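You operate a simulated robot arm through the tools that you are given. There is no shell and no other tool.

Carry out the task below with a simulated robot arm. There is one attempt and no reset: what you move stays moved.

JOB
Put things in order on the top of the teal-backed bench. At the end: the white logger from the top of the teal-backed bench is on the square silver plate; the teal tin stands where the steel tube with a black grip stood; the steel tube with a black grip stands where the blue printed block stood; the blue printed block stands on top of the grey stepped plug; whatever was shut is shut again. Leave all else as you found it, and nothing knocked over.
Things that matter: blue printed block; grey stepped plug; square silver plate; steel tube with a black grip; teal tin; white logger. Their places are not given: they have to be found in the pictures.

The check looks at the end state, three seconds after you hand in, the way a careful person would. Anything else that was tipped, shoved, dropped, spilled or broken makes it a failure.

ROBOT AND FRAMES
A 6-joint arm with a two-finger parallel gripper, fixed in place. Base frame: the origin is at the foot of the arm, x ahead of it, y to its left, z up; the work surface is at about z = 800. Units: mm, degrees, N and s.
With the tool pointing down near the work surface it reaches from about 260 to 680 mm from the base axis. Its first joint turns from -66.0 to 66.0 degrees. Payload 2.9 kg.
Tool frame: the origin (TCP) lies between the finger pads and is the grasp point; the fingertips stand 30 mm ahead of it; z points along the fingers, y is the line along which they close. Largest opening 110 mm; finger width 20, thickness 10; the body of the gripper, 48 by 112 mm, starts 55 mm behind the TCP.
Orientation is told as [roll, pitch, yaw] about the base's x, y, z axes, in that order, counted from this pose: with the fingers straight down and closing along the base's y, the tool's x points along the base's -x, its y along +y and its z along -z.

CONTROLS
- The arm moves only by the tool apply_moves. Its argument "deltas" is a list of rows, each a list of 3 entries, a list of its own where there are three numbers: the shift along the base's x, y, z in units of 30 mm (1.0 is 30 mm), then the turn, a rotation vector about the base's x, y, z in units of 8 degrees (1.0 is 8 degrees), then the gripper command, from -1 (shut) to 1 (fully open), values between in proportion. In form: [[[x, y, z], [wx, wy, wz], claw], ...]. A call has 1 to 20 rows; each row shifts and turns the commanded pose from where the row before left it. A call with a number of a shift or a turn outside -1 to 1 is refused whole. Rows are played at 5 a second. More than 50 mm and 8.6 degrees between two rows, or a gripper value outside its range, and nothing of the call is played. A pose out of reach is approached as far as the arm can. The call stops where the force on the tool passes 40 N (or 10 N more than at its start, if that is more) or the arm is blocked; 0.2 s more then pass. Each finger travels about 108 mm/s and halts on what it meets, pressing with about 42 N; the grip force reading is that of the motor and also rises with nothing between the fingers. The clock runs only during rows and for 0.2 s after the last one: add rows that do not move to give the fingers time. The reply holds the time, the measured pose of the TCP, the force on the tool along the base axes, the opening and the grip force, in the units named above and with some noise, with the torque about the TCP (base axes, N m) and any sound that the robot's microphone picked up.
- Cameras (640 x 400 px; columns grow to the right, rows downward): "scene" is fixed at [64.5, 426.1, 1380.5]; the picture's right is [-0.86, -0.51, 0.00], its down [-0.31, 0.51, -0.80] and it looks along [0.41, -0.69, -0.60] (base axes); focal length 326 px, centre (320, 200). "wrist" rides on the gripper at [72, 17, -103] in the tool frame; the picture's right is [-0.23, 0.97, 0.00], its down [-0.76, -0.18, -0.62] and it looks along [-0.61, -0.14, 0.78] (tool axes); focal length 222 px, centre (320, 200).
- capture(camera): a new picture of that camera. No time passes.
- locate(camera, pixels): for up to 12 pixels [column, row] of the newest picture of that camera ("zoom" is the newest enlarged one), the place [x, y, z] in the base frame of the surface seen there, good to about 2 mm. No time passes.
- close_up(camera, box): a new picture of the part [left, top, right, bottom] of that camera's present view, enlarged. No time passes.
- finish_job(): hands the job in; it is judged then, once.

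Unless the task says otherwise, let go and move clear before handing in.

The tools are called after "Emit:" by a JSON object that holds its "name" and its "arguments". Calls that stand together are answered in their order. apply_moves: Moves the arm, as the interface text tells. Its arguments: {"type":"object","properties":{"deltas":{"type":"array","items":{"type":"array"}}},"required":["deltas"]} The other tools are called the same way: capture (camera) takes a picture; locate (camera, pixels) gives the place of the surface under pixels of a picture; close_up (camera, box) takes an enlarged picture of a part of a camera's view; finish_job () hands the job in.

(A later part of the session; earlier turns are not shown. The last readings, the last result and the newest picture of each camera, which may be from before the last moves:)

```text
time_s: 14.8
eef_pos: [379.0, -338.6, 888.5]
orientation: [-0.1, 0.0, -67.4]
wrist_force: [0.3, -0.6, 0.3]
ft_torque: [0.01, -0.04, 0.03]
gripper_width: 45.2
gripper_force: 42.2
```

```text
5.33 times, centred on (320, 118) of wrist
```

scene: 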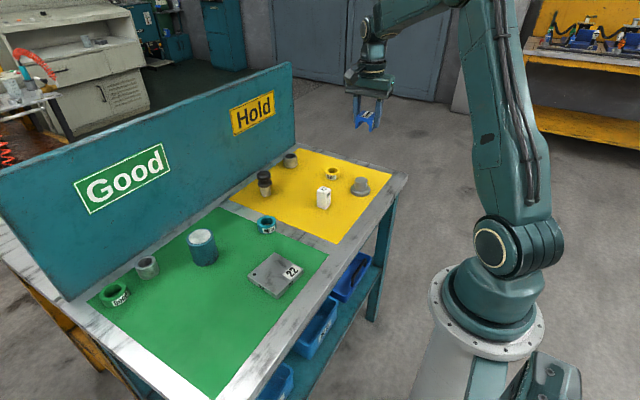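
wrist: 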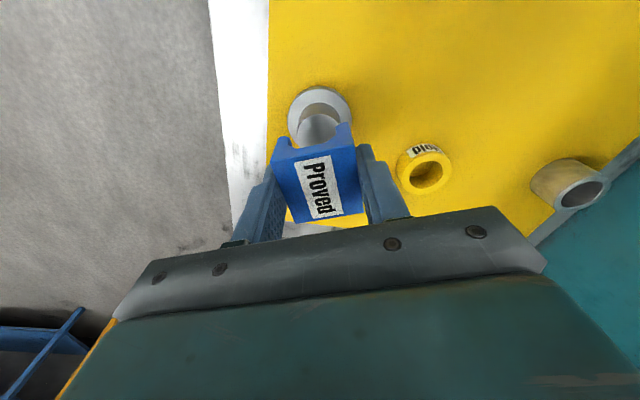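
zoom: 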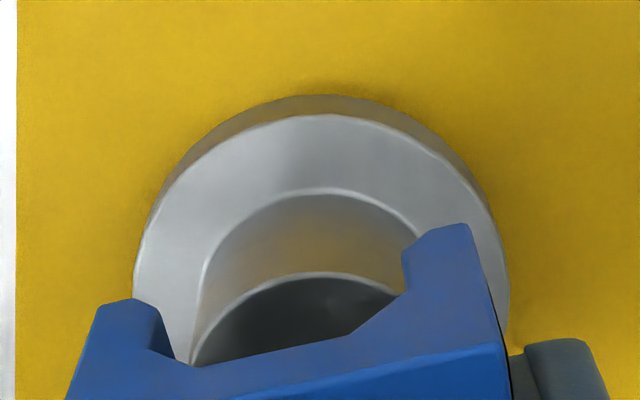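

The legs' midpoint is at about column 321, against the boss axis at about 320.4 in the zoom, so lateral alignment is within about 0.1 mm. I'll check the alignment along the view with locate.

Emit:
{"name": "close_up", "arguments": {"camera": "scene", "box": [348, 164, 374, 190]}}

Emit:
{"name": "locate", "arguments": {"camera": "zoom", "pixels": [[330, 140], [230, 150], [430, 160], [225, 220], [425, 230], [320, 100], [320, 40], [330, 10], [320, 250], [320, 285], [320, 310], [320, 350]]}}

```text
15.38 times, centred on (361, 177) of scene
```

zoom: 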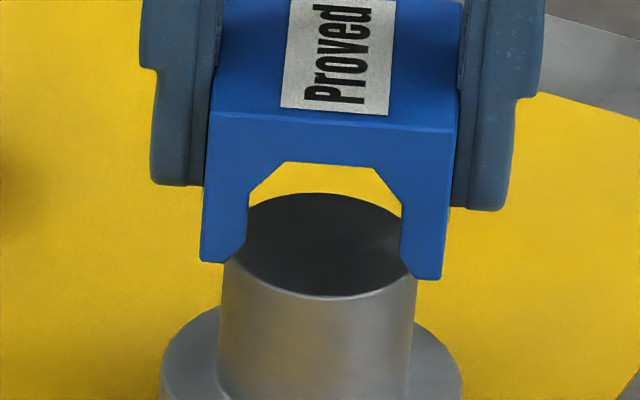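

```text
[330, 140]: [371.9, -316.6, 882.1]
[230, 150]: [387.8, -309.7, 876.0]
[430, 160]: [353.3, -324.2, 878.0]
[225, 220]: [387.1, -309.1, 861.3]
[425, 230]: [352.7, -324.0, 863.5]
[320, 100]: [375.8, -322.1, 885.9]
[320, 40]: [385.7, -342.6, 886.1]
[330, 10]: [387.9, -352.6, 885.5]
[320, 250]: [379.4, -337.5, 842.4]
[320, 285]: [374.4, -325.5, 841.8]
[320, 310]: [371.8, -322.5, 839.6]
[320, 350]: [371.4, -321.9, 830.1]
```

Along the view the block is within about 1 mm of the boss centre, with a gap of about 9 mm. I'll descend about 6.5 mm slowly, then check again.

Emit:
{"name": "apply_moves", "arguments": {"deltas": [[[0, 0, -0.08], [0, 0, 0], -1], [[0, 0, -0.08], [0, 0, 0], -1], [[0, 0, -0.06], [0, 0, 0], -1], [[0, 0, 0], [0, 0, 0], -1], [[0, 0, 0], [0, 0, 0], -1], [[0, 0, 0], [0, 0, 0], -1]]}}

Emit:
{"name": "close_up", "arguments": {"camera": "scene", "box": [353, 172, 369, 182]}}

```text
time_s: 16.2
eef_pos: [380.5, -336.7, 880.6]
orientation: [0.1, 0.0, -67.4]
wrist_force: [0.0, 1.2, -0.6]
ft_torque: [0.0, -0.02, 0.03]
gripper_width: 45.1
gripper_force: 42.4
```

```text
16.00 times, centred on (361, 177) of scene
```

zoom: 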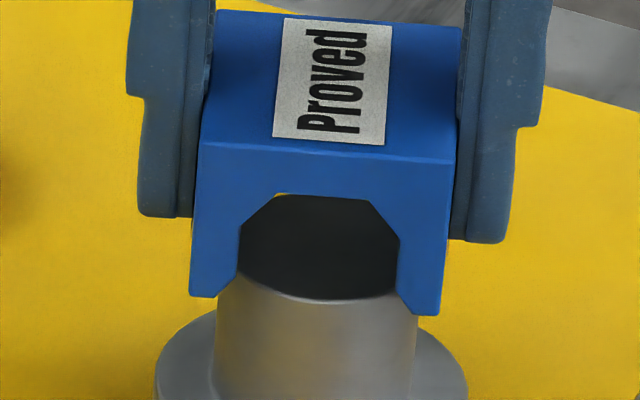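

The view now shows the legs' midpoint at about column 313.5, against the boss axis at about 317.6, so it drifted about 0.7 mm left. I'll wait a moment to see whether the arm is still settling before correcting.

Emit:
{"name": "apply_moves", "arguments": {"deltas": [[[0, 0, 0], [0, 0, 0], -1], [[0, 0, 0], [0, 0, 0], -1], [[0, 0, 0], [0, 0, 0], -1]]}}

Emit:
{"name": "close_up", "arguments": {"camera": "scene", "box": [353, 172, 369, 182]}}

Emit:
{"name": "locate", "arguments": {"camera": "zoom", "pixels": [[320, 160], [220, 180], [430, 190], [215, 250], [420, 260], [320, 270], [320, 320], [320, 360], [320, 110]]}}

```text
time_s: 17.0
eef_pos: [380.4, -337.3, 880.4]
orientation: [-0.1, 0.1, -67.4]
wrist_force: [-0.5, -0.3, 0.1]
ft_torque: [0.0, 0.01, -0.02]
gripper_width: 44.9
gripper_force: 41.6
```

```text
16.00 times, centred on (361, 177) of scene
```

zoom: 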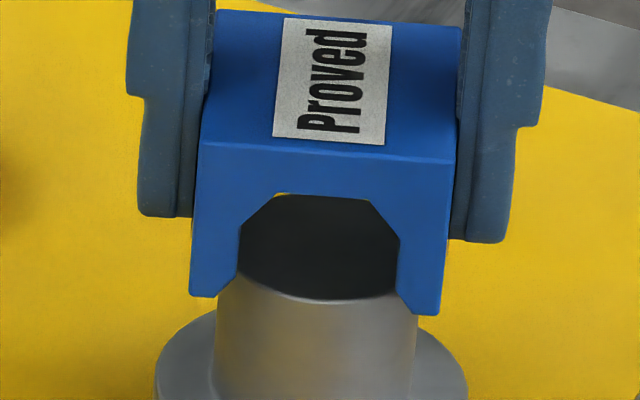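

```text
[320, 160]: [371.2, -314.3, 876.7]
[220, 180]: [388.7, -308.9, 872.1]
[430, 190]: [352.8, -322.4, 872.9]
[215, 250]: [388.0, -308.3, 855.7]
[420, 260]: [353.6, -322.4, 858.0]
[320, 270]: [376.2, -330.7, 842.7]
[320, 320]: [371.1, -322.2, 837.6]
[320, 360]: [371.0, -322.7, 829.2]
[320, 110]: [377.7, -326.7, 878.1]
```

The arm has settled; the block is about 0.8 mm left and about 2 mm short along the view. I'll correct by (0,-2.2) mm and allow settling time.

Emit:
{"name": "apply_moves", "arguments": {"deltas": [[[0.001, -0.072, 0], [0, 0, 0], -1], [[0, 0, 0], [0, 0, 0], -1], [[0, 0, 0], [0, 0, 0], -1], [[0, 0, 0], [0, 0, 0], -1], [[0, 0, 0], [0, 0, 0], -1], [[0, 0, 0], [0, 0, 0], -1]]}}

Emit:
{"name": "close_up", "arguments": {"camera": "scene", "box": [353, 172, 369, 182]}}

Emit:
{"name": "locate", "arguments": {"camera": "zoom", "pixels": [[320, 160], [220, 180], [430, 190], [215, 250], [420, 260], [320, 270], [320, 320], [320, 360], [320, 110]]}}

```text
time_s: 18.4
eef_pos: [379.2, -339.6, 881.1]
orientation: [0.0, 0.0, -67.5]
wrist_force: [0.4, 0.0, -1.2]
ft_torque: [-0.01, 0.03, -0.01]
gripper_width: 45.1
gripper_force: 42.4
```

```text
16.00 times, centred on (361, 177) of scene
```

zoom: 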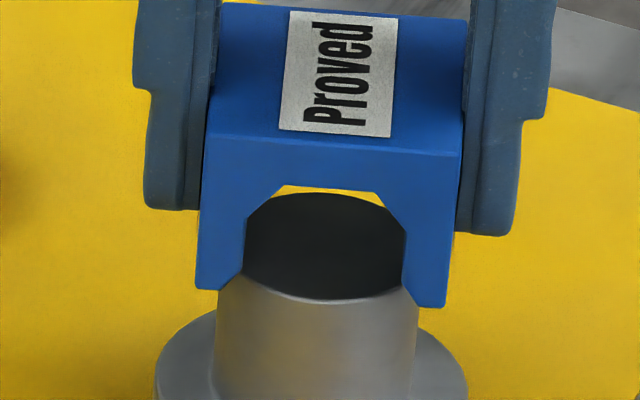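

```text
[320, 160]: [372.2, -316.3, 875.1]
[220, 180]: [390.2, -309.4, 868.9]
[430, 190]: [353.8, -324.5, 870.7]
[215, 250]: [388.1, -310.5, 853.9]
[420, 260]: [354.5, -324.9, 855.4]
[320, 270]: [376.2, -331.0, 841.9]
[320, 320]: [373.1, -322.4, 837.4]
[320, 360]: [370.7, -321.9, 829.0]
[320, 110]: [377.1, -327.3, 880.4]
```

Now the legs' midpoint (about 319.5) matches the axis (about 318.5–319), and along the view 458.0 matches 458. I'll descend the last 2 mm or so in small steps, watching the force.

Emit:
{"name": "apply_moves", "arguments": {"deltas": [[[0, 0, -0.03], [0, 0, 0], -1], [[0, 0, -0.03], [0, 0, 0], -1], [[0, 0, 0], [0, 0, 0], -1], [[0, 0, 0], [0, 0, 0], -1], [[0, 0, 0], [0, 0, 0], -1]]}}

Emit:
{"name": "close_up", "arguments": {"camera": "scene", "box": [353, 172, 369, 182]}}

```text
time_s: 19.6
eef_pos: [379.3, -339.5, 879.7]
orientation: [0.1, 0.0, -67.4]
wrist_force: [0.2, 0.2, 0.3]
ft_torque: [-0.03, -0.01, 0.01]
gripper_width: 45.3
gripper_force: 42.1
```

```text
16.00 times, centred on (361, 177) of scene
```

zoom: 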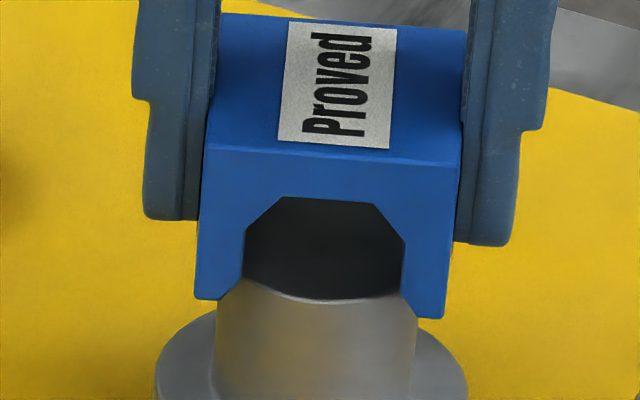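

Alignment is holding within about 0.2 mm and there is no contact yet (Fz≈0.3). I'll continue down in sub-millimetre steps.

Emit:
{"name": "apply_moves", "arguments": {"deltas": [[[0, 0, -0.03], [0, 0, 0], -1], [[0, 0, 0], [0, 0, 0], -1], [[0, 0, 0], [0, 0, 0], -1], [[0, 0, 0], [0, 0, 0], -1]]}}

Emit:
{"name": "apply_moves", "arguments": {"deltas": [[[0, 0, -0.03], [0, 0, 0], -1], [[0, 0, 0], [0, 0, 0], -1], [[0, 0, 0], [0, 0, 0], -1], [[0, 0, 0], [0, 0, 0], -1]]}}

Emit:
{"name": "close_up", "arguments": {"camera": "scene", "box": [353, 172, 369, 182]}}

```text
time_s: 20.6
eef_pos: [380.1, -338.4, 877.9]
orientation: [0.0, -0.1, -67.4]
wrist_force: [-1.2, 2.7, 12.4]
ft_torque: [0.07, 0.12, 0.01]
gripper_width: 45.0
gripper_force: 41.6
```

```text
time_s: 21.6
eef_pos: [380.1, -339.5, 879.1]
orientation: [0.1, -0.2, -67.4]
wrist_force: [-1.9, 6.1, 28.7]
ft_torque: [0.17, 0.19, -0.02]
gripper_width: 45.1
gripper_force: 42.2
```

```text
16.00 times, centred on (361, 177) of scene
```

zoom: 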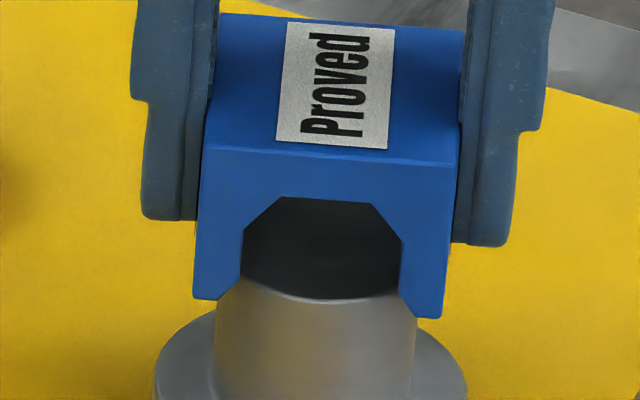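

Contact is confirmed at Fz≈28.7 N with the midpoint at 317.5 against the axis at 317.3, which is centred. I'll ease off most of the pressure, then open the fingers slightly.

Emit:
{"name": "apply_moves", "arguments": {"deltas": [[[0, 0, 0.04], [0, 0, 0], -1], [[0, 0, 0], [0, 0, 0], -1], [[0, 0, 0], [0, 0, 0], -1], [[0, 0, 0], [0, 0, 0], -1]]}}

Emit:
{"name": "close_up", "arguments": {"camera": "scene", "box": [353, 172, 369, 182]}}

```text
time_s: 22.6
eef_pos: [379.9, -338.5, 878.1]
orientation: [0.0, -0.1, -67.5]
wrist_force: [2.2, -4.1, 13.2]
ft_torque: [-0.18, -0.12, 0.01]
gripper_width: 45.1
gripper_force: 42.2
```

```text
16.00 times, centred on (361, 177) of scene
```

zoom: 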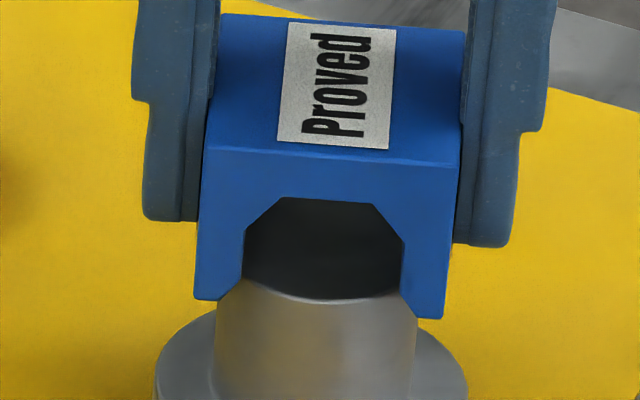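

Fz has dropped to 13 N and the block is still centred within about 0.2 mm. I'll ease a bit more, then open the fingers gently.

Emit:
{"name": "apply_moves", "arguments": {"deltas": [[[0, 0, 0.015], [0, 0, 0], -1], [[0, 0, 0], [0, 0, 0], -1], [[0, 0, 0], [0, 0, 0], -1], [[0, 0, 0], [0, 0, 0], -0.1], [[0, 0, 0], [0, 0, 0], -0.1], [[0, 0, 0], [0, 0, 0], -0.1]]}}

Emit:
{"name": "close_up", "arguments": {"camera": "scene", "box": [348, 166, 374, 186]}}

```text
time_s: 24.0
eef_pos: [380.1, -339.0, 878.1]
orientation: [0.1, 0.1, -67.4]
wrist_force: [0.4, 0.0, 0.5]
ft_torque: [-0.01, 0.04, 0.02]
gripper_width: 49.7
gripper_force: 0.0
```

```text
16.00 times, centred on (361, 176) of scene
```

zoom: 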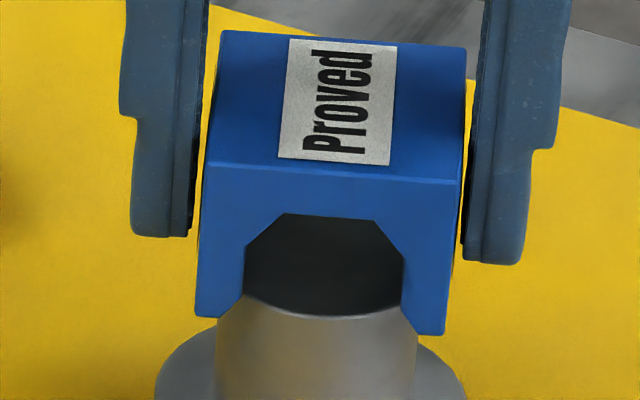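

The fingers are off the block and it stands level on the boss. I'll open wider and rise straight up, then look.

Emit:
{"name": "apply_moves", "arguments": {"deltas": [[[0, 0, 0], [0, 0, 0], 0.2], [[0, 0, 0.3], [0, 0, 0], 0.2], [[0, 0, 0.6], [0, 0, 0], 0.2], [[0, 0, 1], [0, 0, 0], 0.2], [[0, 0, 1], [0, 0, 0], 0.2], [[0, 0, 1], [0, 0, 0], 0.2], [[0, 0, 1], [0, 0, 0], 0.2], [[0, 0, 0], [0, 0, 0], 0.2]]}}

Emit:
{"name": "capture", "arguments": {"camera": "scene"}}

Emit:
{"name": "close_up", "arguments": {"camera": "scene", "box": [340, 160, 380, 200]}}

```text
time_s: 25.8
eef_pos: [380.0, -338.8, 1027.3]
orientation: [0.0, -0.1, -67.4]
wrist_force: [-0.6, 0.2, 0.4]
ft_torque: [0.0, 0.02, 0.0]
gripper_width: 65.9
gripper_force: 0.1
```

```text
taken
```

scene: 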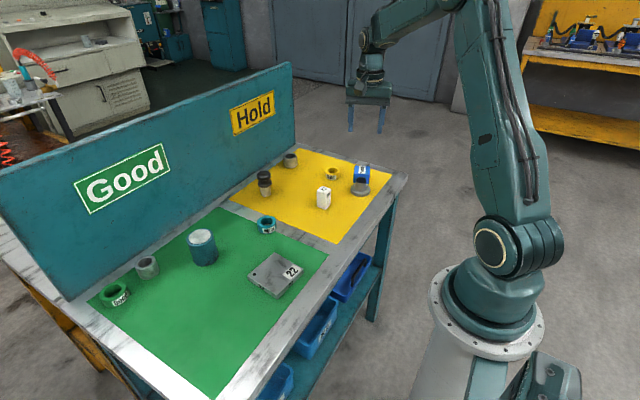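

```text
10.00 times, centred on (360, 180) of scene
```

zoom: 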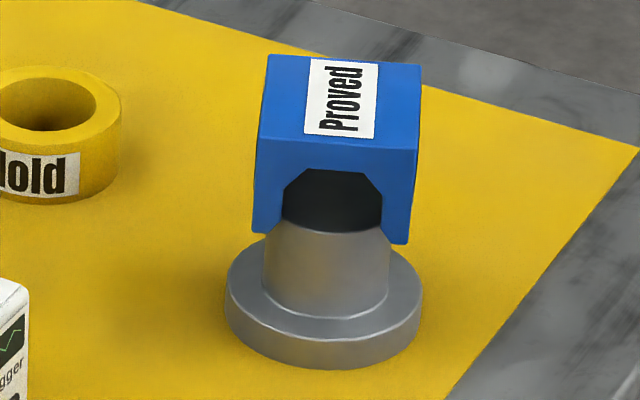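

The block stands squarely on the plug. Next I'll go above the black-gripped tube, turning the tool back to yaw 0, at a safe height.

Emit:
{"name": "apply_moves", "arguments": {"deltas": [[[0.2, 0.1, 0], [0, 0, 0.7], 0.2], [[0.656, 0.45, 0], [0, 0, 0.702], 0.2], [[0.656, 0.45, 0], [0, 0, 0.702], 0.2], [[0.656, 0.45, 0], [0, 0, 0.702], 0.2], [[0.656, 0.45, 0], [0, 0, 0.702], 0.2], [[0.656, 0.45, 0], [0, 0, 0.702], 0.2], [[0.656, 0.45, 0], [0, 0, 0.702], 0.2], [[0.656, 0.45, 0], [0, 0, 0.702], 0.2], [[0.656, 0.45, 0], [0, 0, 0.702], 0.2], [[0.656, 0.45, 0], [0, 0, 0.702], 0.2], [[0.656, 0.45, 0], [0, 0, 0.702], 0.2], [[0.656, 0.45, 0], [0, 0, 0.702], 0.2], [[0.43, 0.34, 0], [0, 0, 0], 0.2], [[0, 0, 0], [0, 0, 0], 0.2], [[0, 0, 0], [0, 0, 0], 0.2]]}}

Emit:
{"name": "capture", "arguments": {"camera": "wrist"}}

Emit:
{"name": "close_up", "arguments": {"camera": "scene", "box": [246, 166, 282, 200]}}

```text
time_s: 29.0
eef_pos: [615.6, -179.2, 1025.7]
orientation: [-0.1, 0.1, 0.0]
wrist_force: [0.6, -0.1, 0.1]
ft_torque: [-0.01, -0.05, 0.0]
gripper_width: 66.0
gripper_force: 0.0
```

```text
taken
```

wrist: 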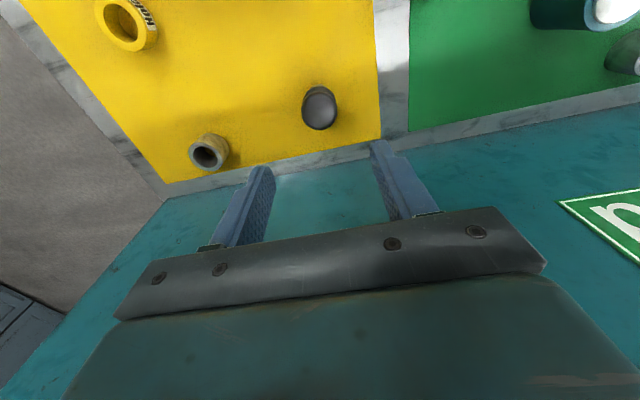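

```text
11.76 times, centred on (264, 183) of scene
```

zoom: 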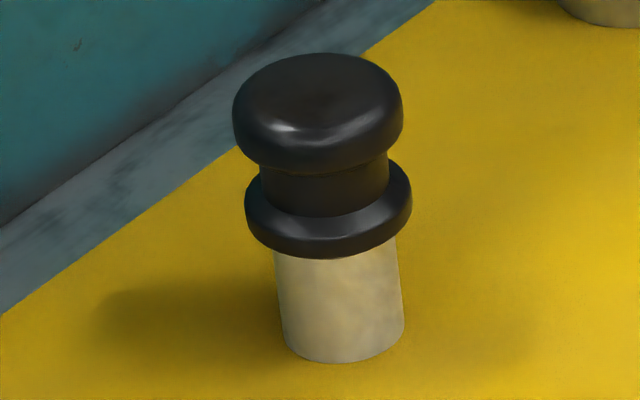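

I'm above the tube at (615.6,-179.2,1025.7). I'll measure the tube from both cameras.

Emit:
{"name": "locate", "arguments": {"camera": "zoom", "pixels": [[318, 95], [240, 110], [396, 110], [318, 60], [318, 130], [320, 180], [320, 190], [330, 240], [340, 290], [340, 340], [290, 330], [398, 320]]}}

Emit:
{"name": "close_up", "arguments": {"camera": "wrist", "box": [290, 75, 350, 140]}}

```text
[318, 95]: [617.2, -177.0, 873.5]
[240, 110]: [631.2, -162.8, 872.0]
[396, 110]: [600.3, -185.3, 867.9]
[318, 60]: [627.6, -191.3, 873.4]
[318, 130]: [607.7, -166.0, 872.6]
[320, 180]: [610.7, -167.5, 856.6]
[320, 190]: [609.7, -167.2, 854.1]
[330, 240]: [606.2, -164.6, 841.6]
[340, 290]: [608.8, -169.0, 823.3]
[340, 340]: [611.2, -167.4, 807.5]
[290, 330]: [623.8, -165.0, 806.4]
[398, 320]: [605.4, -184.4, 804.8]
```

```text
6.15 times, centred on (320, 108) of wrist
```

zoom: 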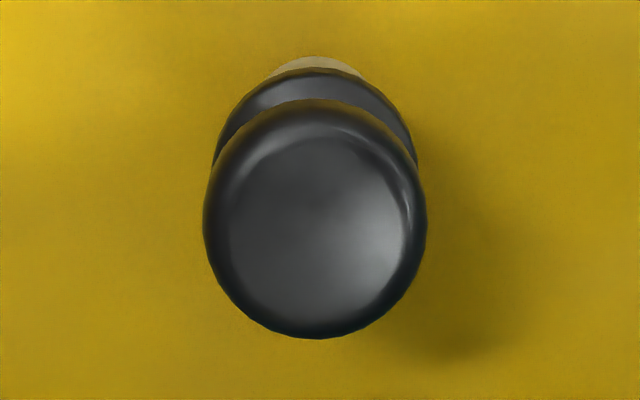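

Emit:
{"name": "locate", "arguments": {"camera": "zoom", "pixels": [[318, 235], [235, 235], [400, 235], [318, 150], [318, 320], [260, 170], [375, 300], [260, 300], [375, 170], [315, 90], [316, 63]]}}

```text
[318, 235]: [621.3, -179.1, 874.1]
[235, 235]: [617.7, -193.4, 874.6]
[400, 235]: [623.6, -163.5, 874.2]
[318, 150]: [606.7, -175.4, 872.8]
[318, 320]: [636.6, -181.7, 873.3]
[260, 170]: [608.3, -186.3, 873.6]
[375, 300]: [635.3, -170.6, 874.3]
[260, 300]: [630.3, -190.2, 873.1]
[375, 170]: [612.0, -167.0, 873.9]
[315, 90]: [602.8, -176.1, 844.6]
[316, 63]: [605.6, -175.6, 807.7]
```

Combining both cameras, the tube centre is about (619,-178.5), with the knob and collar both about Ø42. I'll shift +3.4/+0.7 mm and lower in stages to grasp the knob and collar.

Emit:
{"name": "apply_moves", "arguments": {"deltas": [[[0.113, 0.023, 0], [0, 0, 0], 0.2], [[0, 0, -0.8], [0, 0, 0], 0.2], [[0, 0, -0.8], [0, 0, 0], 0.2], [[0, 0, -0.8], [0, 0, 0], 0.2], [[0, 0, -0.8], [0, 0, 0], 0.2], [[0, 0, 0], [0, 0, 0], 0.2], [[0, 0, 0], [0, 0, 0], 0.2]]}}

Emit:
{"name": "capture", "arguments": {"camera": "wrist"}}

Emit:
{"name": "close_up", "arguments": {"camera": "scene", "box": [225, 130, 305, 200]}}

```text
time_s: 30.6
eef_pos: [619.0, -176.2, 930.8]
orientation: [0.0, -0.1, -0.1]
wrist_force: [0.5, -0.1, -1.4]
ft_torque: [0.01, 0.02, -0.03]
gripper_width: 65.9
gripper_force: 0.0
```

```text
taken
```

wrist: 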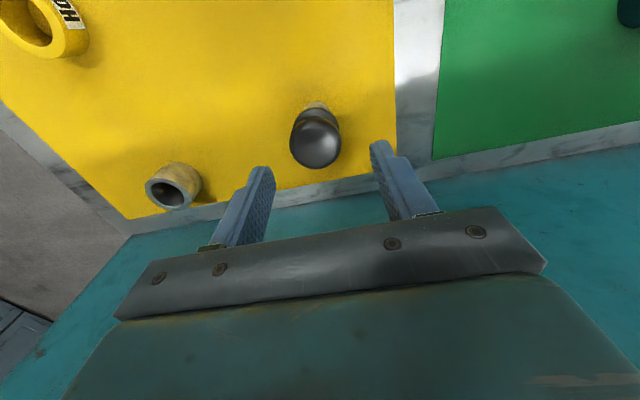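

```text
5.71 times, centred on (265, 165) of scene
```

zoom: 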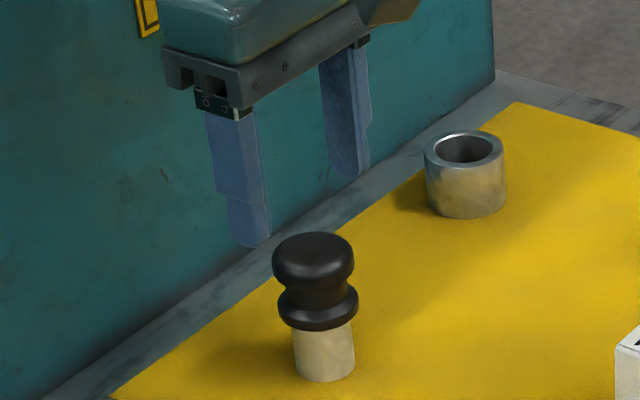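

The reading shows y=-176.2, and the knob appears at column ≈315, left of the 320 midline, so I need about -2.5 mm in y. I'll zoom on the wrist view to confirm before the final descent.

Emit:
{"name": "close_up", "arguments": {"camera": "wrist", "box": [280, 95, 350, 175]}}

Emit:
{"name": "locate", "arguments": {"camera": "zoom", "pixels": [[320, 215], [250, 215], [370, 215], [310, 150], [310, 290], [270, 170], [350, 260], [270, 260], [350, 170]]}}

```text
5.00 times, centred on (315, 135) of wrist
```

zoom: 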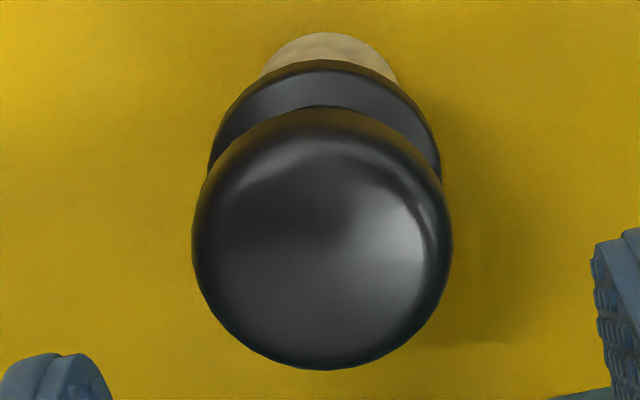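

```text
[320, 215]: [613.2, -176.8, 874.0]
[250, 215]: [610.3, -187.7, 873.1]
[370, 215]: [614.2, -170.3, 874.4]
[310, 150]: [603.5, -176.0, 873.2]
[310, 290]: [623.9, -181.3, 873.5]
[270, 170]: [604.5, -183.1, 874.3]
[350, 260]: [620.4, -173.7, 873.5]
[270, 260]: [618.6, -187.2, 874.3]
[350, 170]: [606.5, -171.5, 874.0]
```

The knob centre is about (618.5,-178.2). I'll shift -2.1 mm in y, lower to z≈850 and close on the knob and collar.

Emit:
{"name": "apply_moves", "arguments": {"deltas": [[[-0.01, -0.07, 0], [0, 0, 0], 0.2], [[0, 0, -0.67], [0, 0, 0], 0.2], [[0, 0, -0.67], [0, 0, 0], 0.2], [[0, 0, -0.67], [0, 0, 0], 0.2], [[0, 0, -0.67], [0, 0, 0], 0.2], [[0, 0, 0], [0, 0, 0], 0.2], [[0, 0, 0], [0, 0, 0], 0.2]]}}

Emit:
{"name": "close_up", "arguments": {"camera": "scene", "box": [235, 150, 295, 200]}}

Emit:
{"name": "capture", "arguments": {"camera": "wrist"}}

```text
time_s: 32.2
eef_pos: [619.8, -177.9, 849.1]
orientation: [0.1, 0.0, 0.0]
wrist_force: [-0.6, 0.1, -0.2]
ft_torque: [0.0, 0.0, -0.03]
gripper_width: 66.0
gripper_force: 0.0
```

```text
8.00 times, centred on (265, 175) of scene
```

zoom: 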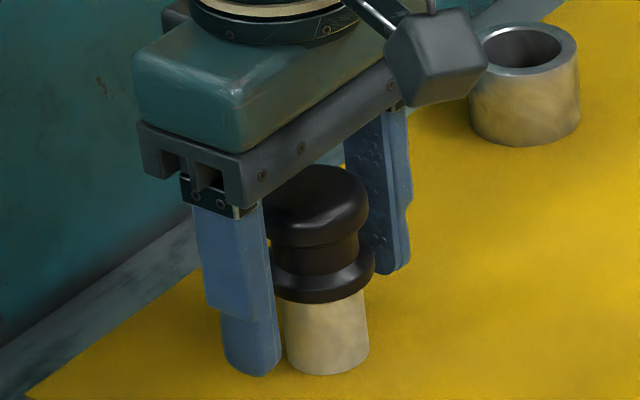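

```text
taken
```

wrist: 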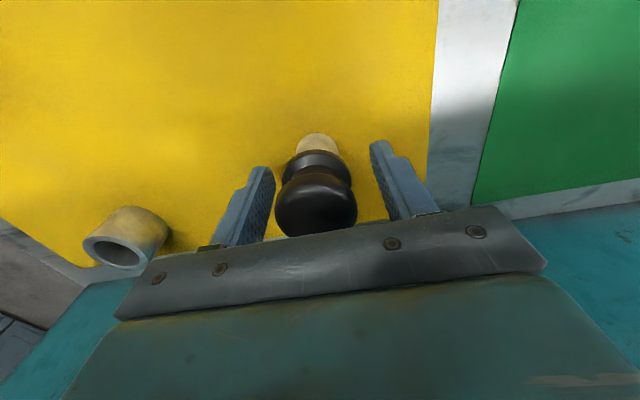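

The fingers flank the grip evenly. I'll close on it and check the width.

Emit:
{"name": "apply_moves", "arguments": {"deltas": [[[0, 0, 0], [0, 0, 0], -0.1], [[0, 0, 0], [0, 0, 0], -1], [[0, 0, 0], [0, 0, 0], -1], [[0, 0, 0], [0, 0, 0], -1]]}}

Emit:
{"name": "close_up", "arguments": {"camera": "scene", "box": [235, 150, 295, 200]}}

```text
time_s: 33.2
eef_pos: [618.9, -178.8, 849.4]
orientation: [0.1, 0.0, 0.0]
wrist_force: [0.1, -0.5, 2.5]
ft_torque: [-0.04, -0.02, -0.02]
gripper_width: 41.4
gripper_force: 42.3
```

```text
8.00 times, centred on (265, 175) of scene
```

zoom: 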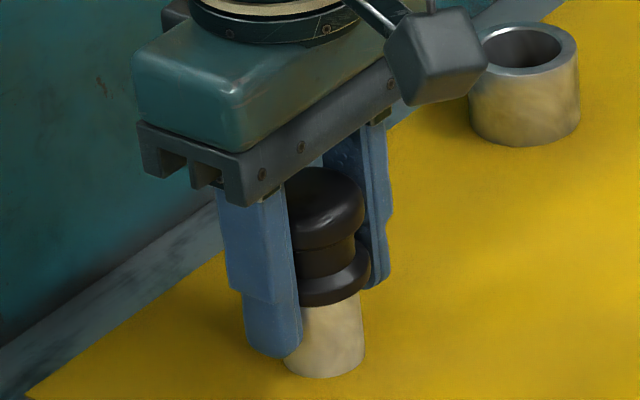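

The grip is held at 41.4 mm, with the tube centre confirmed at y≈-178.6. I'll lift a little and check that the steel tube comes along upright.

Emit:
{"name": "apply_moves", "arguments": {"deltas": [[[0, 0, 0.3], [0, 0, 0], -1], [[0, 0, 0.5], [0, 0, 0], -1], [[0, 0, 0.6], [0, 0, 0], -1], [[0, 0, 0], [0, 0, 0], -1], [[0, 0, 0], [0, 0, 0], -1]]}}

Emit:
{"name": "close_up", "arguments": {"camera": "scene", "box": [225, 120, 305, 200]}}

```text
time_s: 34.4
eef_pos: [617.8, -180.0, 889.2]
orientation: [0.0, 0.0, 0.1]
wrist_force: [-0.8, -0.4, -1.3]
ft_torque: [-0.01, 0.0, 0.03]
gripper_width: 41.3
gripper_force: 42.0
```

```text
5.00 times, centred on (265, 160) of scene
```

zoom: 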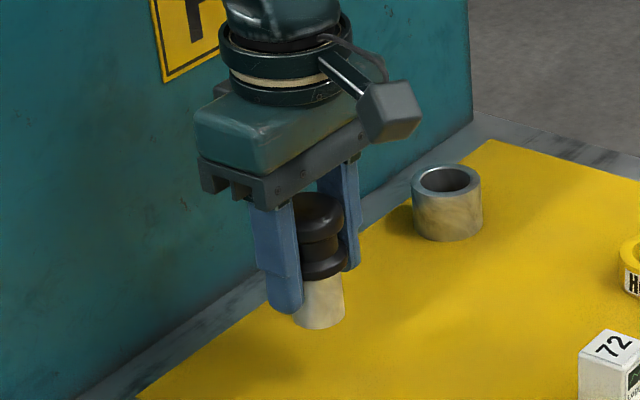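

The whole tube came up straight. I'll raise it a bit more and carry it to above the block's old place at (620,-19).

Emit:
{"name": "apply_moves", "arguments": {"deltas": [[[0, 0, 0.8], [0, 0, 0], -1], [[0, 0.4, 0.5], [0, 0, 0], -1], [[0.02, 0.76, 0], [0, 0, 0], -1], [[0.02, 0.76, 0], [0, 0, 0], -1], [[0, 0.76, 0], [0, 0, 0], -1], [[0, 0.76, 0], [0, 0, 0], -1], [[0, 0.76, 0], [0, 0, 0], -1], [[0, 0.76, 0], [0, 0, 0], -1], [[0, 0.38, 0], [0, 0, 0], -1], [[0, 0, 0], [0, 0, 0], -1], [[0, 0, 0], [0, 0, 0], -1]]}}

Emit:
{"name": "capture", "arguments": {"camera": "scene"}}

Emit:
{"name": "capture", "arguments": {"camera": "wrist"}}

```text
time_s: 36.8
eef_pos: [619.4, -16.8, 931.0]
orientation: [0.0, 0.0, 0.0]
wrist_force: [0.3, -0.9, -0.7]
ft_torque: [-0.01, 0.04, -0.02]
gripper_width: 41.2
gripper_force: 41.3
```

```text
taken
```

scene: 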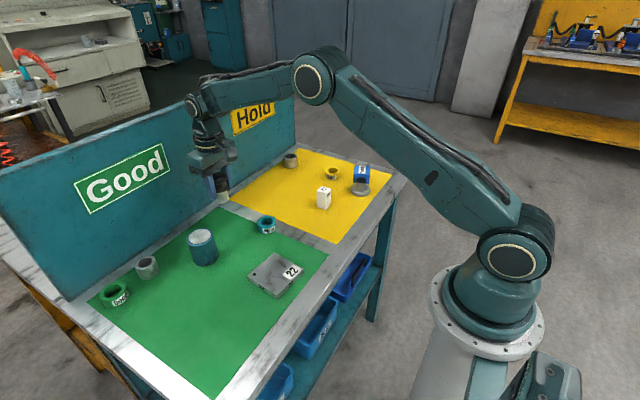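

```text
taken
```

wrist: 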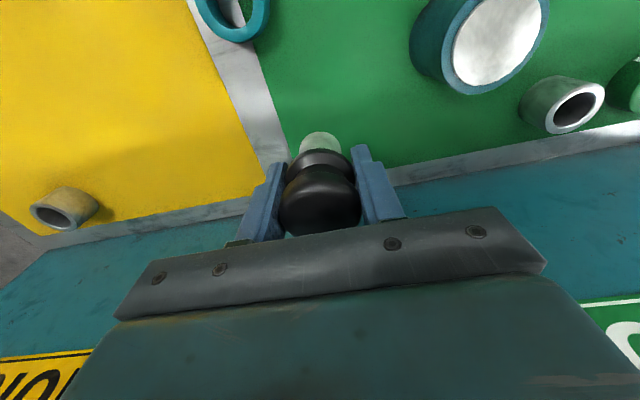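

The tube hangs straight at (619.4,-16.8,931). I'll shift -2.2 mm in y and lower to a few millimetres above the bench, then finish slowly.

Emit:
{"name": "apply_moves", "arguments": {"deltas": [[[0.01, -0.075, 0], [0, 0, 0], -1], [[0, 0, -0.64], [0, 0, 0], -1], [[0, 0, -0.64], [0, 0, 0], -1], [[0, 0, -0.64], [0, 0, 0], -1], [[0, 0, -0.64], [0, 0, 0], -1], [[0, 0, 0], [0, 0, 0], -1], [[0, 0, 0], [0, 0, 0], -1]]}}

Emit:
{"name": "close_up", "arguments": {"camera": "scene", "box": [190, 160, 270, 240]}}

```text
time_s: 38.4
eef_pos: [621.1, -20.4, 854.3]
orientation: [0.1, 0.0, 0.0]
wrist_force: [-0.1, 1.3, -1.5]
ft_torque: [-0.02, 0.0, -0.01]
gripper_width: 41.3
gripper_force: 41.6
```

```text
5.00 times, centred on (230, 200) of scene
```

zoom: 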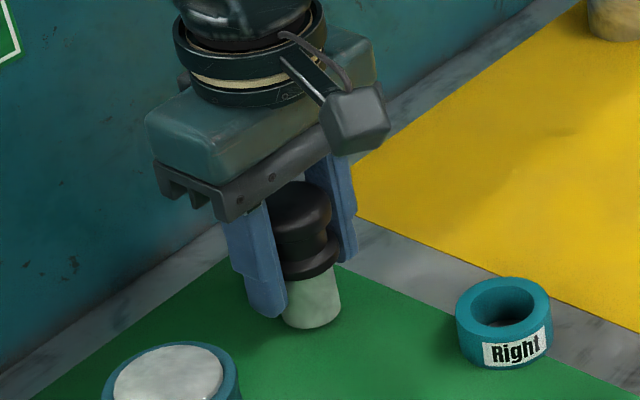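

The tube is about 5 mm above the bench at (621,-20.4). I'll trim by (-1,+1) mm and descend gently to contact.

Emit:
{"name": "apply_moves", "arguments": {"deltas": [[[-0.035, 0.035, -0.05], [0, 0, 0], -1], [[0, 0, -0.05], [0, 0, 0], -1], [[0, 0, 0], [0, 0, 0], -1], [[0, 0, 0], [0, 0, 0], -1]]}}

Emit:
{"name": "apply_moves", "arguments": {"deltas": [[[0, 0, -0.04], [0, 0, 0], -1], [[0, 0, 0], [0, 0, 0], -1], [[0, 0, 0], [0, 0, 0], -1]]}}

```text
time_s: 39.4
eef_pos: [619.4, -19.6, 850.3]
orientation: [0.0, -0.1, 0.0]
wrist_force: [-0.4, -0.7, -1.1]
ft_torque: [-0.01, 0.0, -0.03]
gripper_width: 41.2
gripper_force: 41.6
```

```text
time_s: 40.2
eef_pos: [619.0, -20.0, 850.0]
orientation: [0.1, 0.1, 0.0]
wrist_force: [0.2, 0.0, -2.3]
ft_torque: [0.01, 0.01, 0.03]
gripper_width: 41.3
gripper_force: 42.1
```

There is no contact yet at z≈850.0 (Fz -2.3 is just the hanging weight). I'll continue down in small steps.

Emit:
{"name": "apply_moves", "arguments": {"deltas": [[[0, 0, -0.03], [0, 0, 0], -1], [[0, 0, 0], [0, 0, 0], -1], [[0, 0, 0], [0, 0, 0], -1]]}}

Emit:
{"name": "apply_moves", "arguments": {"deltas": [[[0, 0, -0.03], [0, 0, 0], -1], [[0, 0, 0], [0, 0, 0], -1], [[0, 0, 0], [0, 0, 0], -1]]}}

Emit:
{"name": "close_up", "arguments": {"camera": "scene", "box": [205, 180, 255, 230]}}

```text
time_s: 41.0
eef_pos: [619.8, -19.2, 849.3]
orientation: [0.0, 0.0, 0.0]
wrist_force: [-0.9, 0.3, 1.1]
ft_torque: [-0.03, 0.02, 0.04]
gripper_width: 41.3
gripper_force: 41.9
```

```text
time_s: 41.8
eef_pos: [620.2, -19.9, 848.7]
orientation: [-0.1, -0.1, -0.1]
wrist_force: [-4.6, -1.0, 13.6]
ft_torque: [-0.08, 0.37, -0.02]
gripper_width: 41.2
gripper_force: 41.6
```

```text
8.00 times, centred on (230, 205) of scene
```

zoom: 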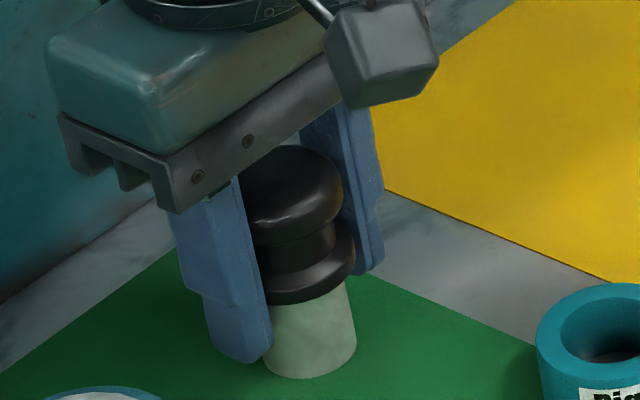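

The tube touches the bench with Fz≈13.6 N at (620,-19.5). I'll ease the pressure, open the fingers slowly and rise clear.

Emit:
{"name": "apply_moves", "arguments": {"deltas": [[[0, 0, 0.025], [0, 0, 0], -1], [[0, 0, 0], [0, 0, 0], -1], [[0, 0, 0], [0, 0, 0], -0.12], [[0, 0, 0], [0, 0, 0], -0.12], [[0, 0, 0], [0, 0, 0], 0.2], [[0, 0, 0], [0, 0, 0], 0.2], [[0, 0, 0], [0, 0, 0], 0.2]]}}

Emit:
{"name": "close_up", "arguments": {"camera": "scene", "box": [205, 180, 255, 230]}}

```text
time_s: 43.4
eef_pos: [618.8, -18.9, 848.2]
orientation: [0.0, 0.0, 0.0]
wrist_force: [-0.6, -0.4, 0.4]
ft_torque: [0.01, 0.03, -0.02]
gripper_width: 66.2
gripper_force: 0.1
```

```text
8.00 times, centred on (230, 205) of scene
```

zoom: 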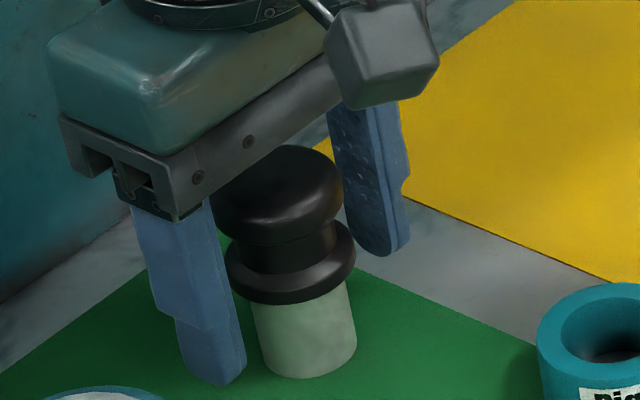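

The tube stands freely. I'll rise and move to above the teal tin.

Emit:
{"name": "apply_moves", "arguments": {"deltas": [[[0, 0, 0.4], [0, 0, 0], 0.2], [[0, 0, 0.8], [0, 0, 0], 0.2], [[0, 0, 1], [0, 0, 0], 0.2], [[0, 0, 1], [0, 0, 0], 0.2], [[0, 0, 1], [0, 0, 0], 0.2], [[0, 0, 1], [0, 0, 0], 0.2], [[-0.2, 0.5, 0.6], [0, 0, 0], 1], [[-0.4, 0.8, 0], [0, 0, 0], 1], [[-0.4, 0.8, 0], [0, 0, 0], 1], [[-0.4, 0.8, 0], [0, 0, 0], 1], [[-0.1, 0.8, 0], [0, 0, 0], 1], [[0, 0.4, 0], [0, 0, 0], 1], [[0, 0, 0], [0, 0, 0], 1], [[0, 0, 0], [0, 0, 0], 1]]}}

Emit:
{"name": "capture", "arguments": {"camera": "wrist"}}

Emit:
{"name": "capture", "arguments": {"camera": "scene"}}

```text
time_s: 46.4
eef_pos: [572.9, 102.7, 1021.4]
orientation: [0.0, 0.0, 0.0]
wrist_force: [-0.4, -0.4, 0.6]
ft_torque: [-0.03, 0.0, -0.03]
gripper_width: 110.2
gripper_force: 0.0
```

```text
taken
```

wrist: 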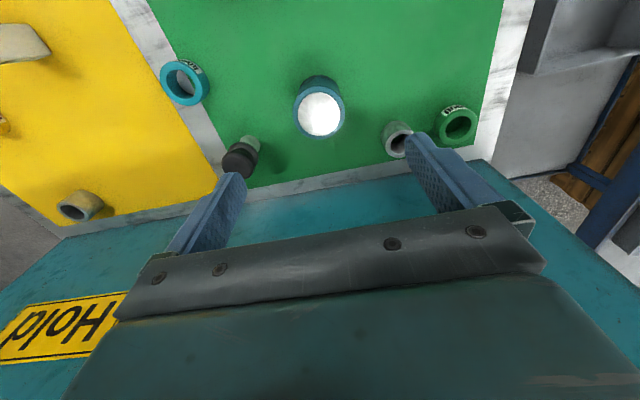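

```text
taken
```

scene: 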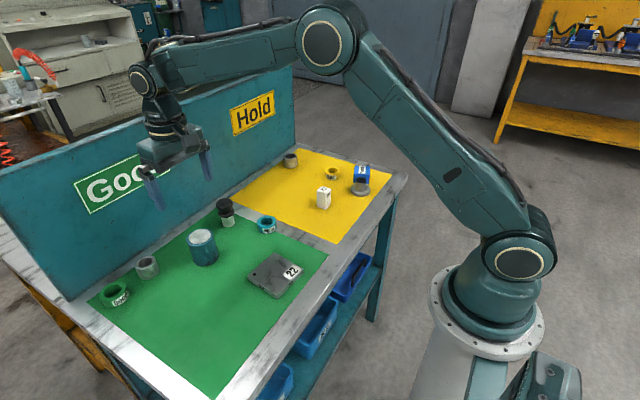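

The tin is at (320,108) in the wrist view, with the bare tube to its right at (397,138). I'll measure both.

Emit:
{"name": "close_up", "arguments": {"camera": "wrist", "box": [280, 65, 360, 145]}}

Emit:
{"name": "locate", "arguments": {"camera": "zoom", "pixels": [[320, 245], [200, 245], [440, 245], [320, 125], [320, 345], [240, 160], [400, 330], [240, 330], [400, 160], [320, 90], [320, 75]]}}

Emit:
{"name": "locate", "arguments": {"camera": "wrist", "pixels": [[385, 135], [397, 122], [409, 135], [400, 150], [397, 140], [241, 160], [235, 150], [250, 165]]}}

Emit:
{"name": "close_up", "arguments": {"camera": "scene", "box": [180, 220, 225, 270]}}

Emit:
{"name": "locate", "arguments": {"camera": "zoom", "pixels": [[310, 120], [215, 120], [400, 120], [310, 80], [310, 170], [320, 230], [330, 300], [330, 350]]}}

```text
5.00 times, centred on (320, 105) of wrist
```

zoom: 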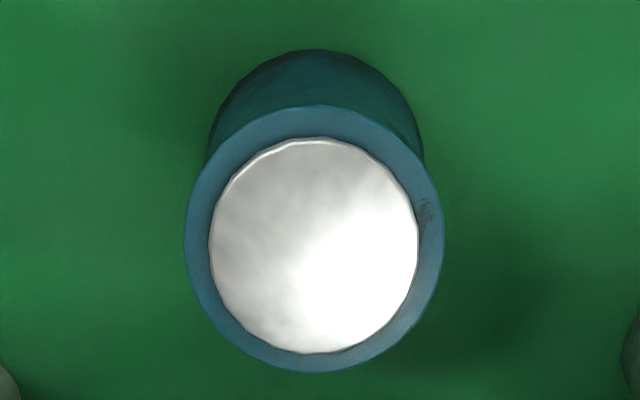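

```text
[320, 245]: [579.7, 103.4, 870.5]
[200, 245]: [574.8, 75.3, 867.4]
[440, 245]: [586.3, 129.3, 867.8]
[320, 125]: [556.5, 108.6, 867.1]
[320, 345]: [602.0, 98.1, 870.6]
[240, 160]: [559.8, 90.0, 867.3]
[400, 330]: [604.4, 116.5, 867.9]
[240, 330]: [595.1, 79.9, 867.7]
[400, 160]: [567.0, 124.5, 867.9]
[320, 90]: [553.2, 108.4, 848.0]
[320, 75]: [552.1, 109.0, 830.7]
```

```text
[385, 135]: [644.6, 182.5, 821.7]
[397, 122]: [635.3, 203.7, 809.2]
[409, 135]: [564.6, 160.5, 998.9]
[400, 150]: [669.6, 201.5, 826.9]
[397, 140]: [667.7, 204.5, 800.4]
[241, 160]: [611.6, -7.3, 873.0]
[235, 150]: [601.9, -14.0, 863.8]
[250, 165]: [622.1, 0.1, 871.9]
```

```text
8.00 times, centred on (202, 245) of scene
```

zoom: 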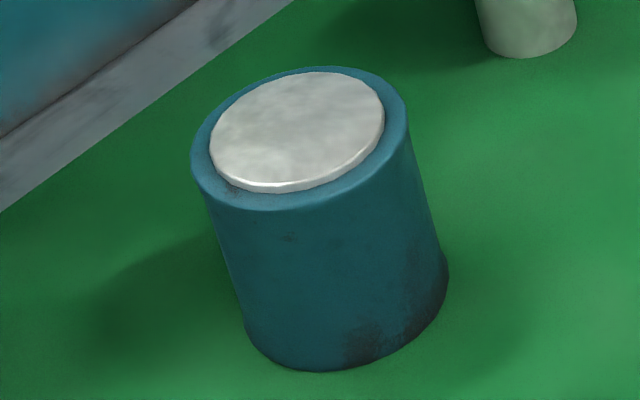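

```text
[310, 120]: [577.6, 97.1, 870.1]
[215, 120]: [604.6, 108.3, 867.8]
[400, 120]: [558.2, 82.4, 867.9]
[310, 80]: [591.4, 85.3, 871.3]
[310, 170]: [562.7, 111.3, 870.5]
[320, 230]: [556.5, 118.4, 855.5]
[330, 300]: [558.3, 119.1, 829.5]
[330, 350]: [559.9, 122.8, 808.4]
```

Averaging both cameras, the tin is centred at about (576.2,103), with rim z≈868 and lid z≈871. I'll align and lower with the fingers fully open to z≈842.

Emit:
{"name": "apply_moves", "arguments": {"deltas": [[[0.11, 0.01, 0], [0, 0, 0], 1], [[0, 0, -0.8], [0, 0, 0], 1], [[0, 0, -0.8], [0, 0, 0], 1], [[0, 0, -0.8], [0, 0, 0], 1], [[0, 0, -0.8], [0, 0, 0], 1], [[0, 0, 0], [0, 0, 0], 1], [[0, 0, 0], [0, 0, 0], 1]]}}

Emit:
{"name": "capture", "arguments": {"camera": "wrist"}}

Emit:
{"name": "close_up", "arguments": {"camera": "scene", "box": [150, 160, 250, 270]}}

```text
time_s: 48.0
eef_pos: [577.6, 102.6, 925.7]
orientation: [-0.1, -0.1, 0.0]
wrist_force: [0.8, 0.0, -0.3]
ft_torque: [-0.03, -0.02, -0.04]
gripper_width: 110.0
gripper_force: 0.2
```

```text
taken
```

wrist: 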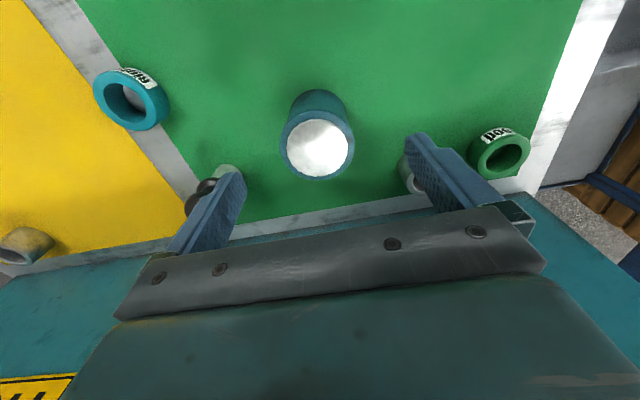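

```text
3.64 times, centred on (200, 215) of scene
```

zoom: 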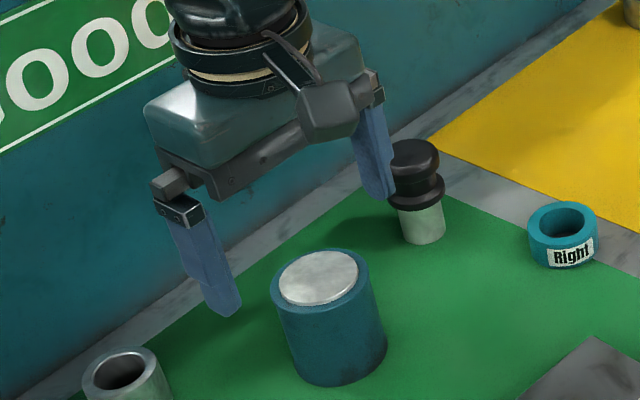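

The tin sits midway between the open fingers (column about 318). I'll lower the remaining 83 mm and close on it.

Emit:
{"name": "apply_moves", "arguments": {"deltas": [[[-0.02, 0.01, -0.69], [0, 0, 0], 1], [[0, 0, -0.69], [0, 0, 0], 1], [[0, 0, -0.69], [0, 0, 0], 1], [[0, 0, -0.69], [0, 0, 0], 1], [[0, 0, 0], [0, 0, 0], 1], [[0, 0, 0], [0, 0, 0], 1]]}}

Emit:
{"name": "capture", "arguments": {"camera": "wrist"}}

Emit:
{"name": "close_up", "arguments": {"camera": "scene", "box": [150, 190, 250, 280]}}

```text
time_s: 49.4
eef_pos: [575.6, 101.4, 844.6]
orientation: [0.1, 0.0, 0.1]
wrist_force: [0.5, 0.3, -0.2]
ft_torque: [0.03, 0.01, -0.01]
gripper_width: 110.2
gripper_force: 0.1
```

```text
taken
```

wrist: 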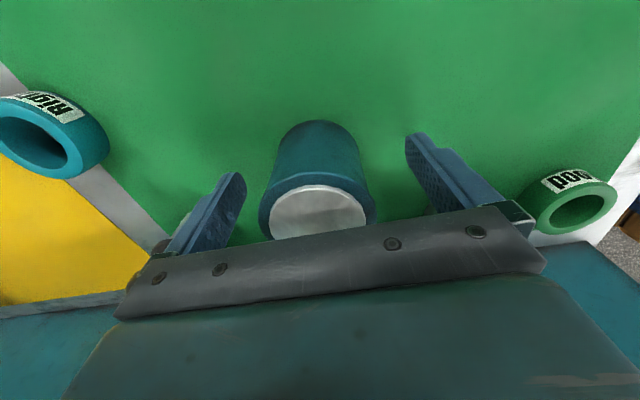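

```text
4.44 times, centred on (200, 235) of scene
```

zoom: 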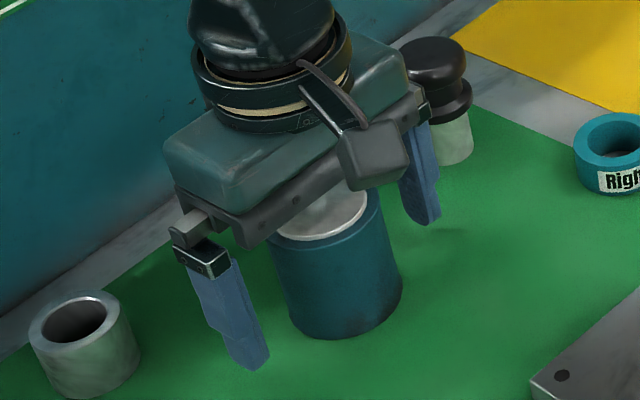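

The body clears the lid and the fingers are on both sides. I'll close gently, then check the width.

Emit:
{"name": "apply_moves", "arguments": {"deltas": [[[0, 0, 0], [0, 0, 0], 0.3], [[0, 0, 0], [0, 0, 0], 0.3], [[0, 0, 0], [0, 0, 0], -1], [[0, 0, 0], [0, 0, 0], -1], [[0, 0, 0], [0, 0, 0], -1]]}}

Emit:
{"name": "apply_moves", "arguments": {"deltas": [[[0, 0, 0.3], [0, 0, 0], -1], [[0, 0, 0.5], [0, 0, 0], -1], [[0, 0, 0.6], [0, 0, 0], -1], [[0, 0, 0], [0, 0, 0], -1], [[0, 0, 0], [0, 0, 0], -1]]}}

Emit:
{"name": "close_up", "arguments": {"camera": "scene", "box": [150, 170, 250, 280]}}

```text
time_s: 50.6
eef_pos: [575.2, 101.2, 845.2]
orientation: [0.1, 0.0, -0.1]
wrist_force: [0.4, -0.9, 0.9]
ft_torque: [-0.01, 0.03, 0.02]
gripper_width: 59.1
gripper_force: 41.8
```

```text
time_s: 51.8
eef_pos: [576.3, 103.9, 886.3]
orientation: [-0.1, -0.1, 0.1]
wrist_force: [-0.1, 0.7, -2.2]
ft_torque: [0.02, 0.01, 0.0]
gripper_width: 59.1
gripper_force: 41.9
```

```text
3.64 times, centred on (200, 225) of scene
```

zoom: 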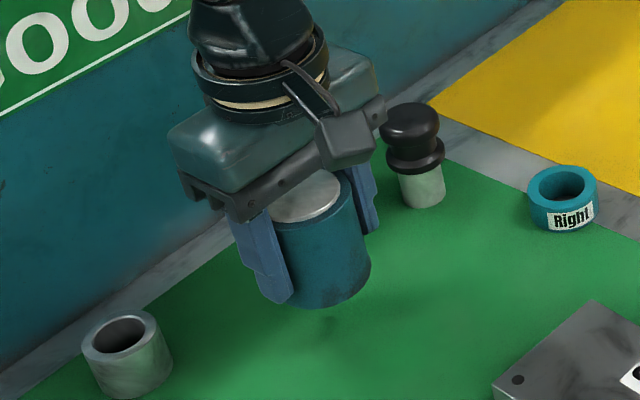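

The tin is held at 59.1 mm, lifted straight with its lid on. I'll raise it well above the standing tube (z≈985) and carry it to the tube's old place at (619,-178.5).

Emit:
{"name": "apply_moves", "arguments": {"deltas": [[[0, 0, 0.8], [0, 0, 0], -1], [[0, 0, 0.8], [0, 0, 0], -1], [[0, 0, 0.9], [0, 0, 0], -1], [[0, 0, 0.8], [0, 0, 0], -1], [[0.06, -0.4, 0], [0, 0, 0], -1], [[0.13, -0.82, 0], [0, 0, 0], -1], [[0.13, -0.82, 0], [0, 0, 0], -1], [[0.13, -0.82, 0], [0, 0, 0], -1], [[0.13, -0.82, 0], [0, 0, 0], -1], [[0.13, -0.82, 0], [0, 0, 0], -1], [[0.13, -0.82, 0], [0, 0, 0], -1], [[0.13, -0.82, 0], [0, 0, 0], -1], [[0.13, -0.82, 0], [0, 0, 0], -1], [[0.13, -0.82, 0], [0, 0, 0], -1], [[0.13, -0.82, 0], [0, 0, 0], -1], [[0.06, -0.82, 0], [0, 0, 0], -1], [[0, 0, 0], [0, 0, 0], -1], [[0, 0, 0], [0, 0, 0], -1]]}}

Emit:
{"name": "capture", "arguments": {"camera": "scene"}}

Emit:
{"name": "capture", "arguments": {"camera": "wrist"}}

```text
time_s: 55.6
eef_pos: [618.1, -178.1, 984.2]
orientation: [0.0, 0.0, 0.0]
wrist_force: [0.5, -0.4, -2.8]
ft_torque: [-0.01, 0.04, -0.02]
gripper_width: 59.4
gripper_force: 42.3
```

```text
taken
```

scene: 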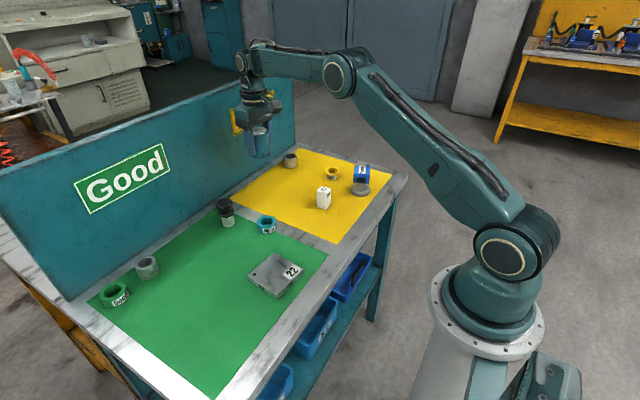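

```text
taken
```

wrist: 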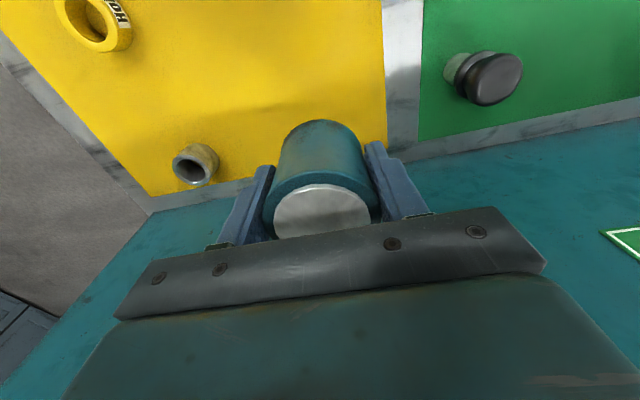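

The tin hangs straight at (618.1,-178.1,984) above the empty spot. I'll lower to about 5 mm above the bench.

Emit:
{"name": "apply_moves", "arguments": {"deltas": [[[0, -0.01, -0.8], [0, 0, 0], -1], [[0, 0, -0.9], [0, 0, 0], -1], [[0, 0, -0.9], [0, 0, 0], -1], [[0, 0, -0.9], [0, 0, 0], -1], [[0, 0, -0.9], [0, 0, 0], -1], [[0, 0, 0], [0, 0, 0], -1], [[0, 0, 0], [0, 0, 0], -1]]}}

Emit:
{"name": "close_up", "arguments": {"camera": "scene", "box": [220, 120, 310, 210]}}

```text
time_s: 57.2
eef_pos: [620.4, -179.7, 853.2]
orientation: [0.1, 0.0, 0.0]
wrist_force: [0.2, 0.7, -2.9]
ft_torque: [0.0, 0.02, -0.05]
gripper_width: 59.2
gripper_force: 42.1
```

```text
4.44 times, centred on (265, 165) of scene
```

zoom: 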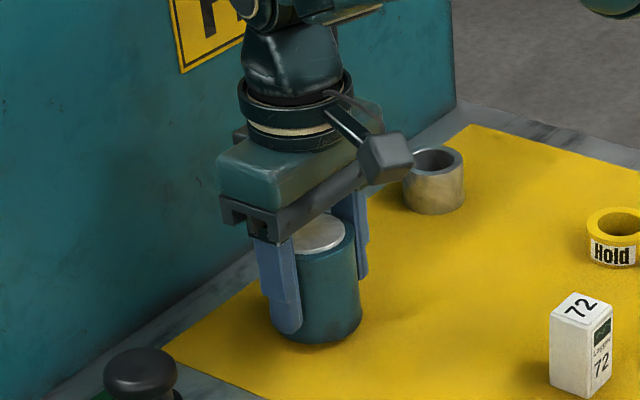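

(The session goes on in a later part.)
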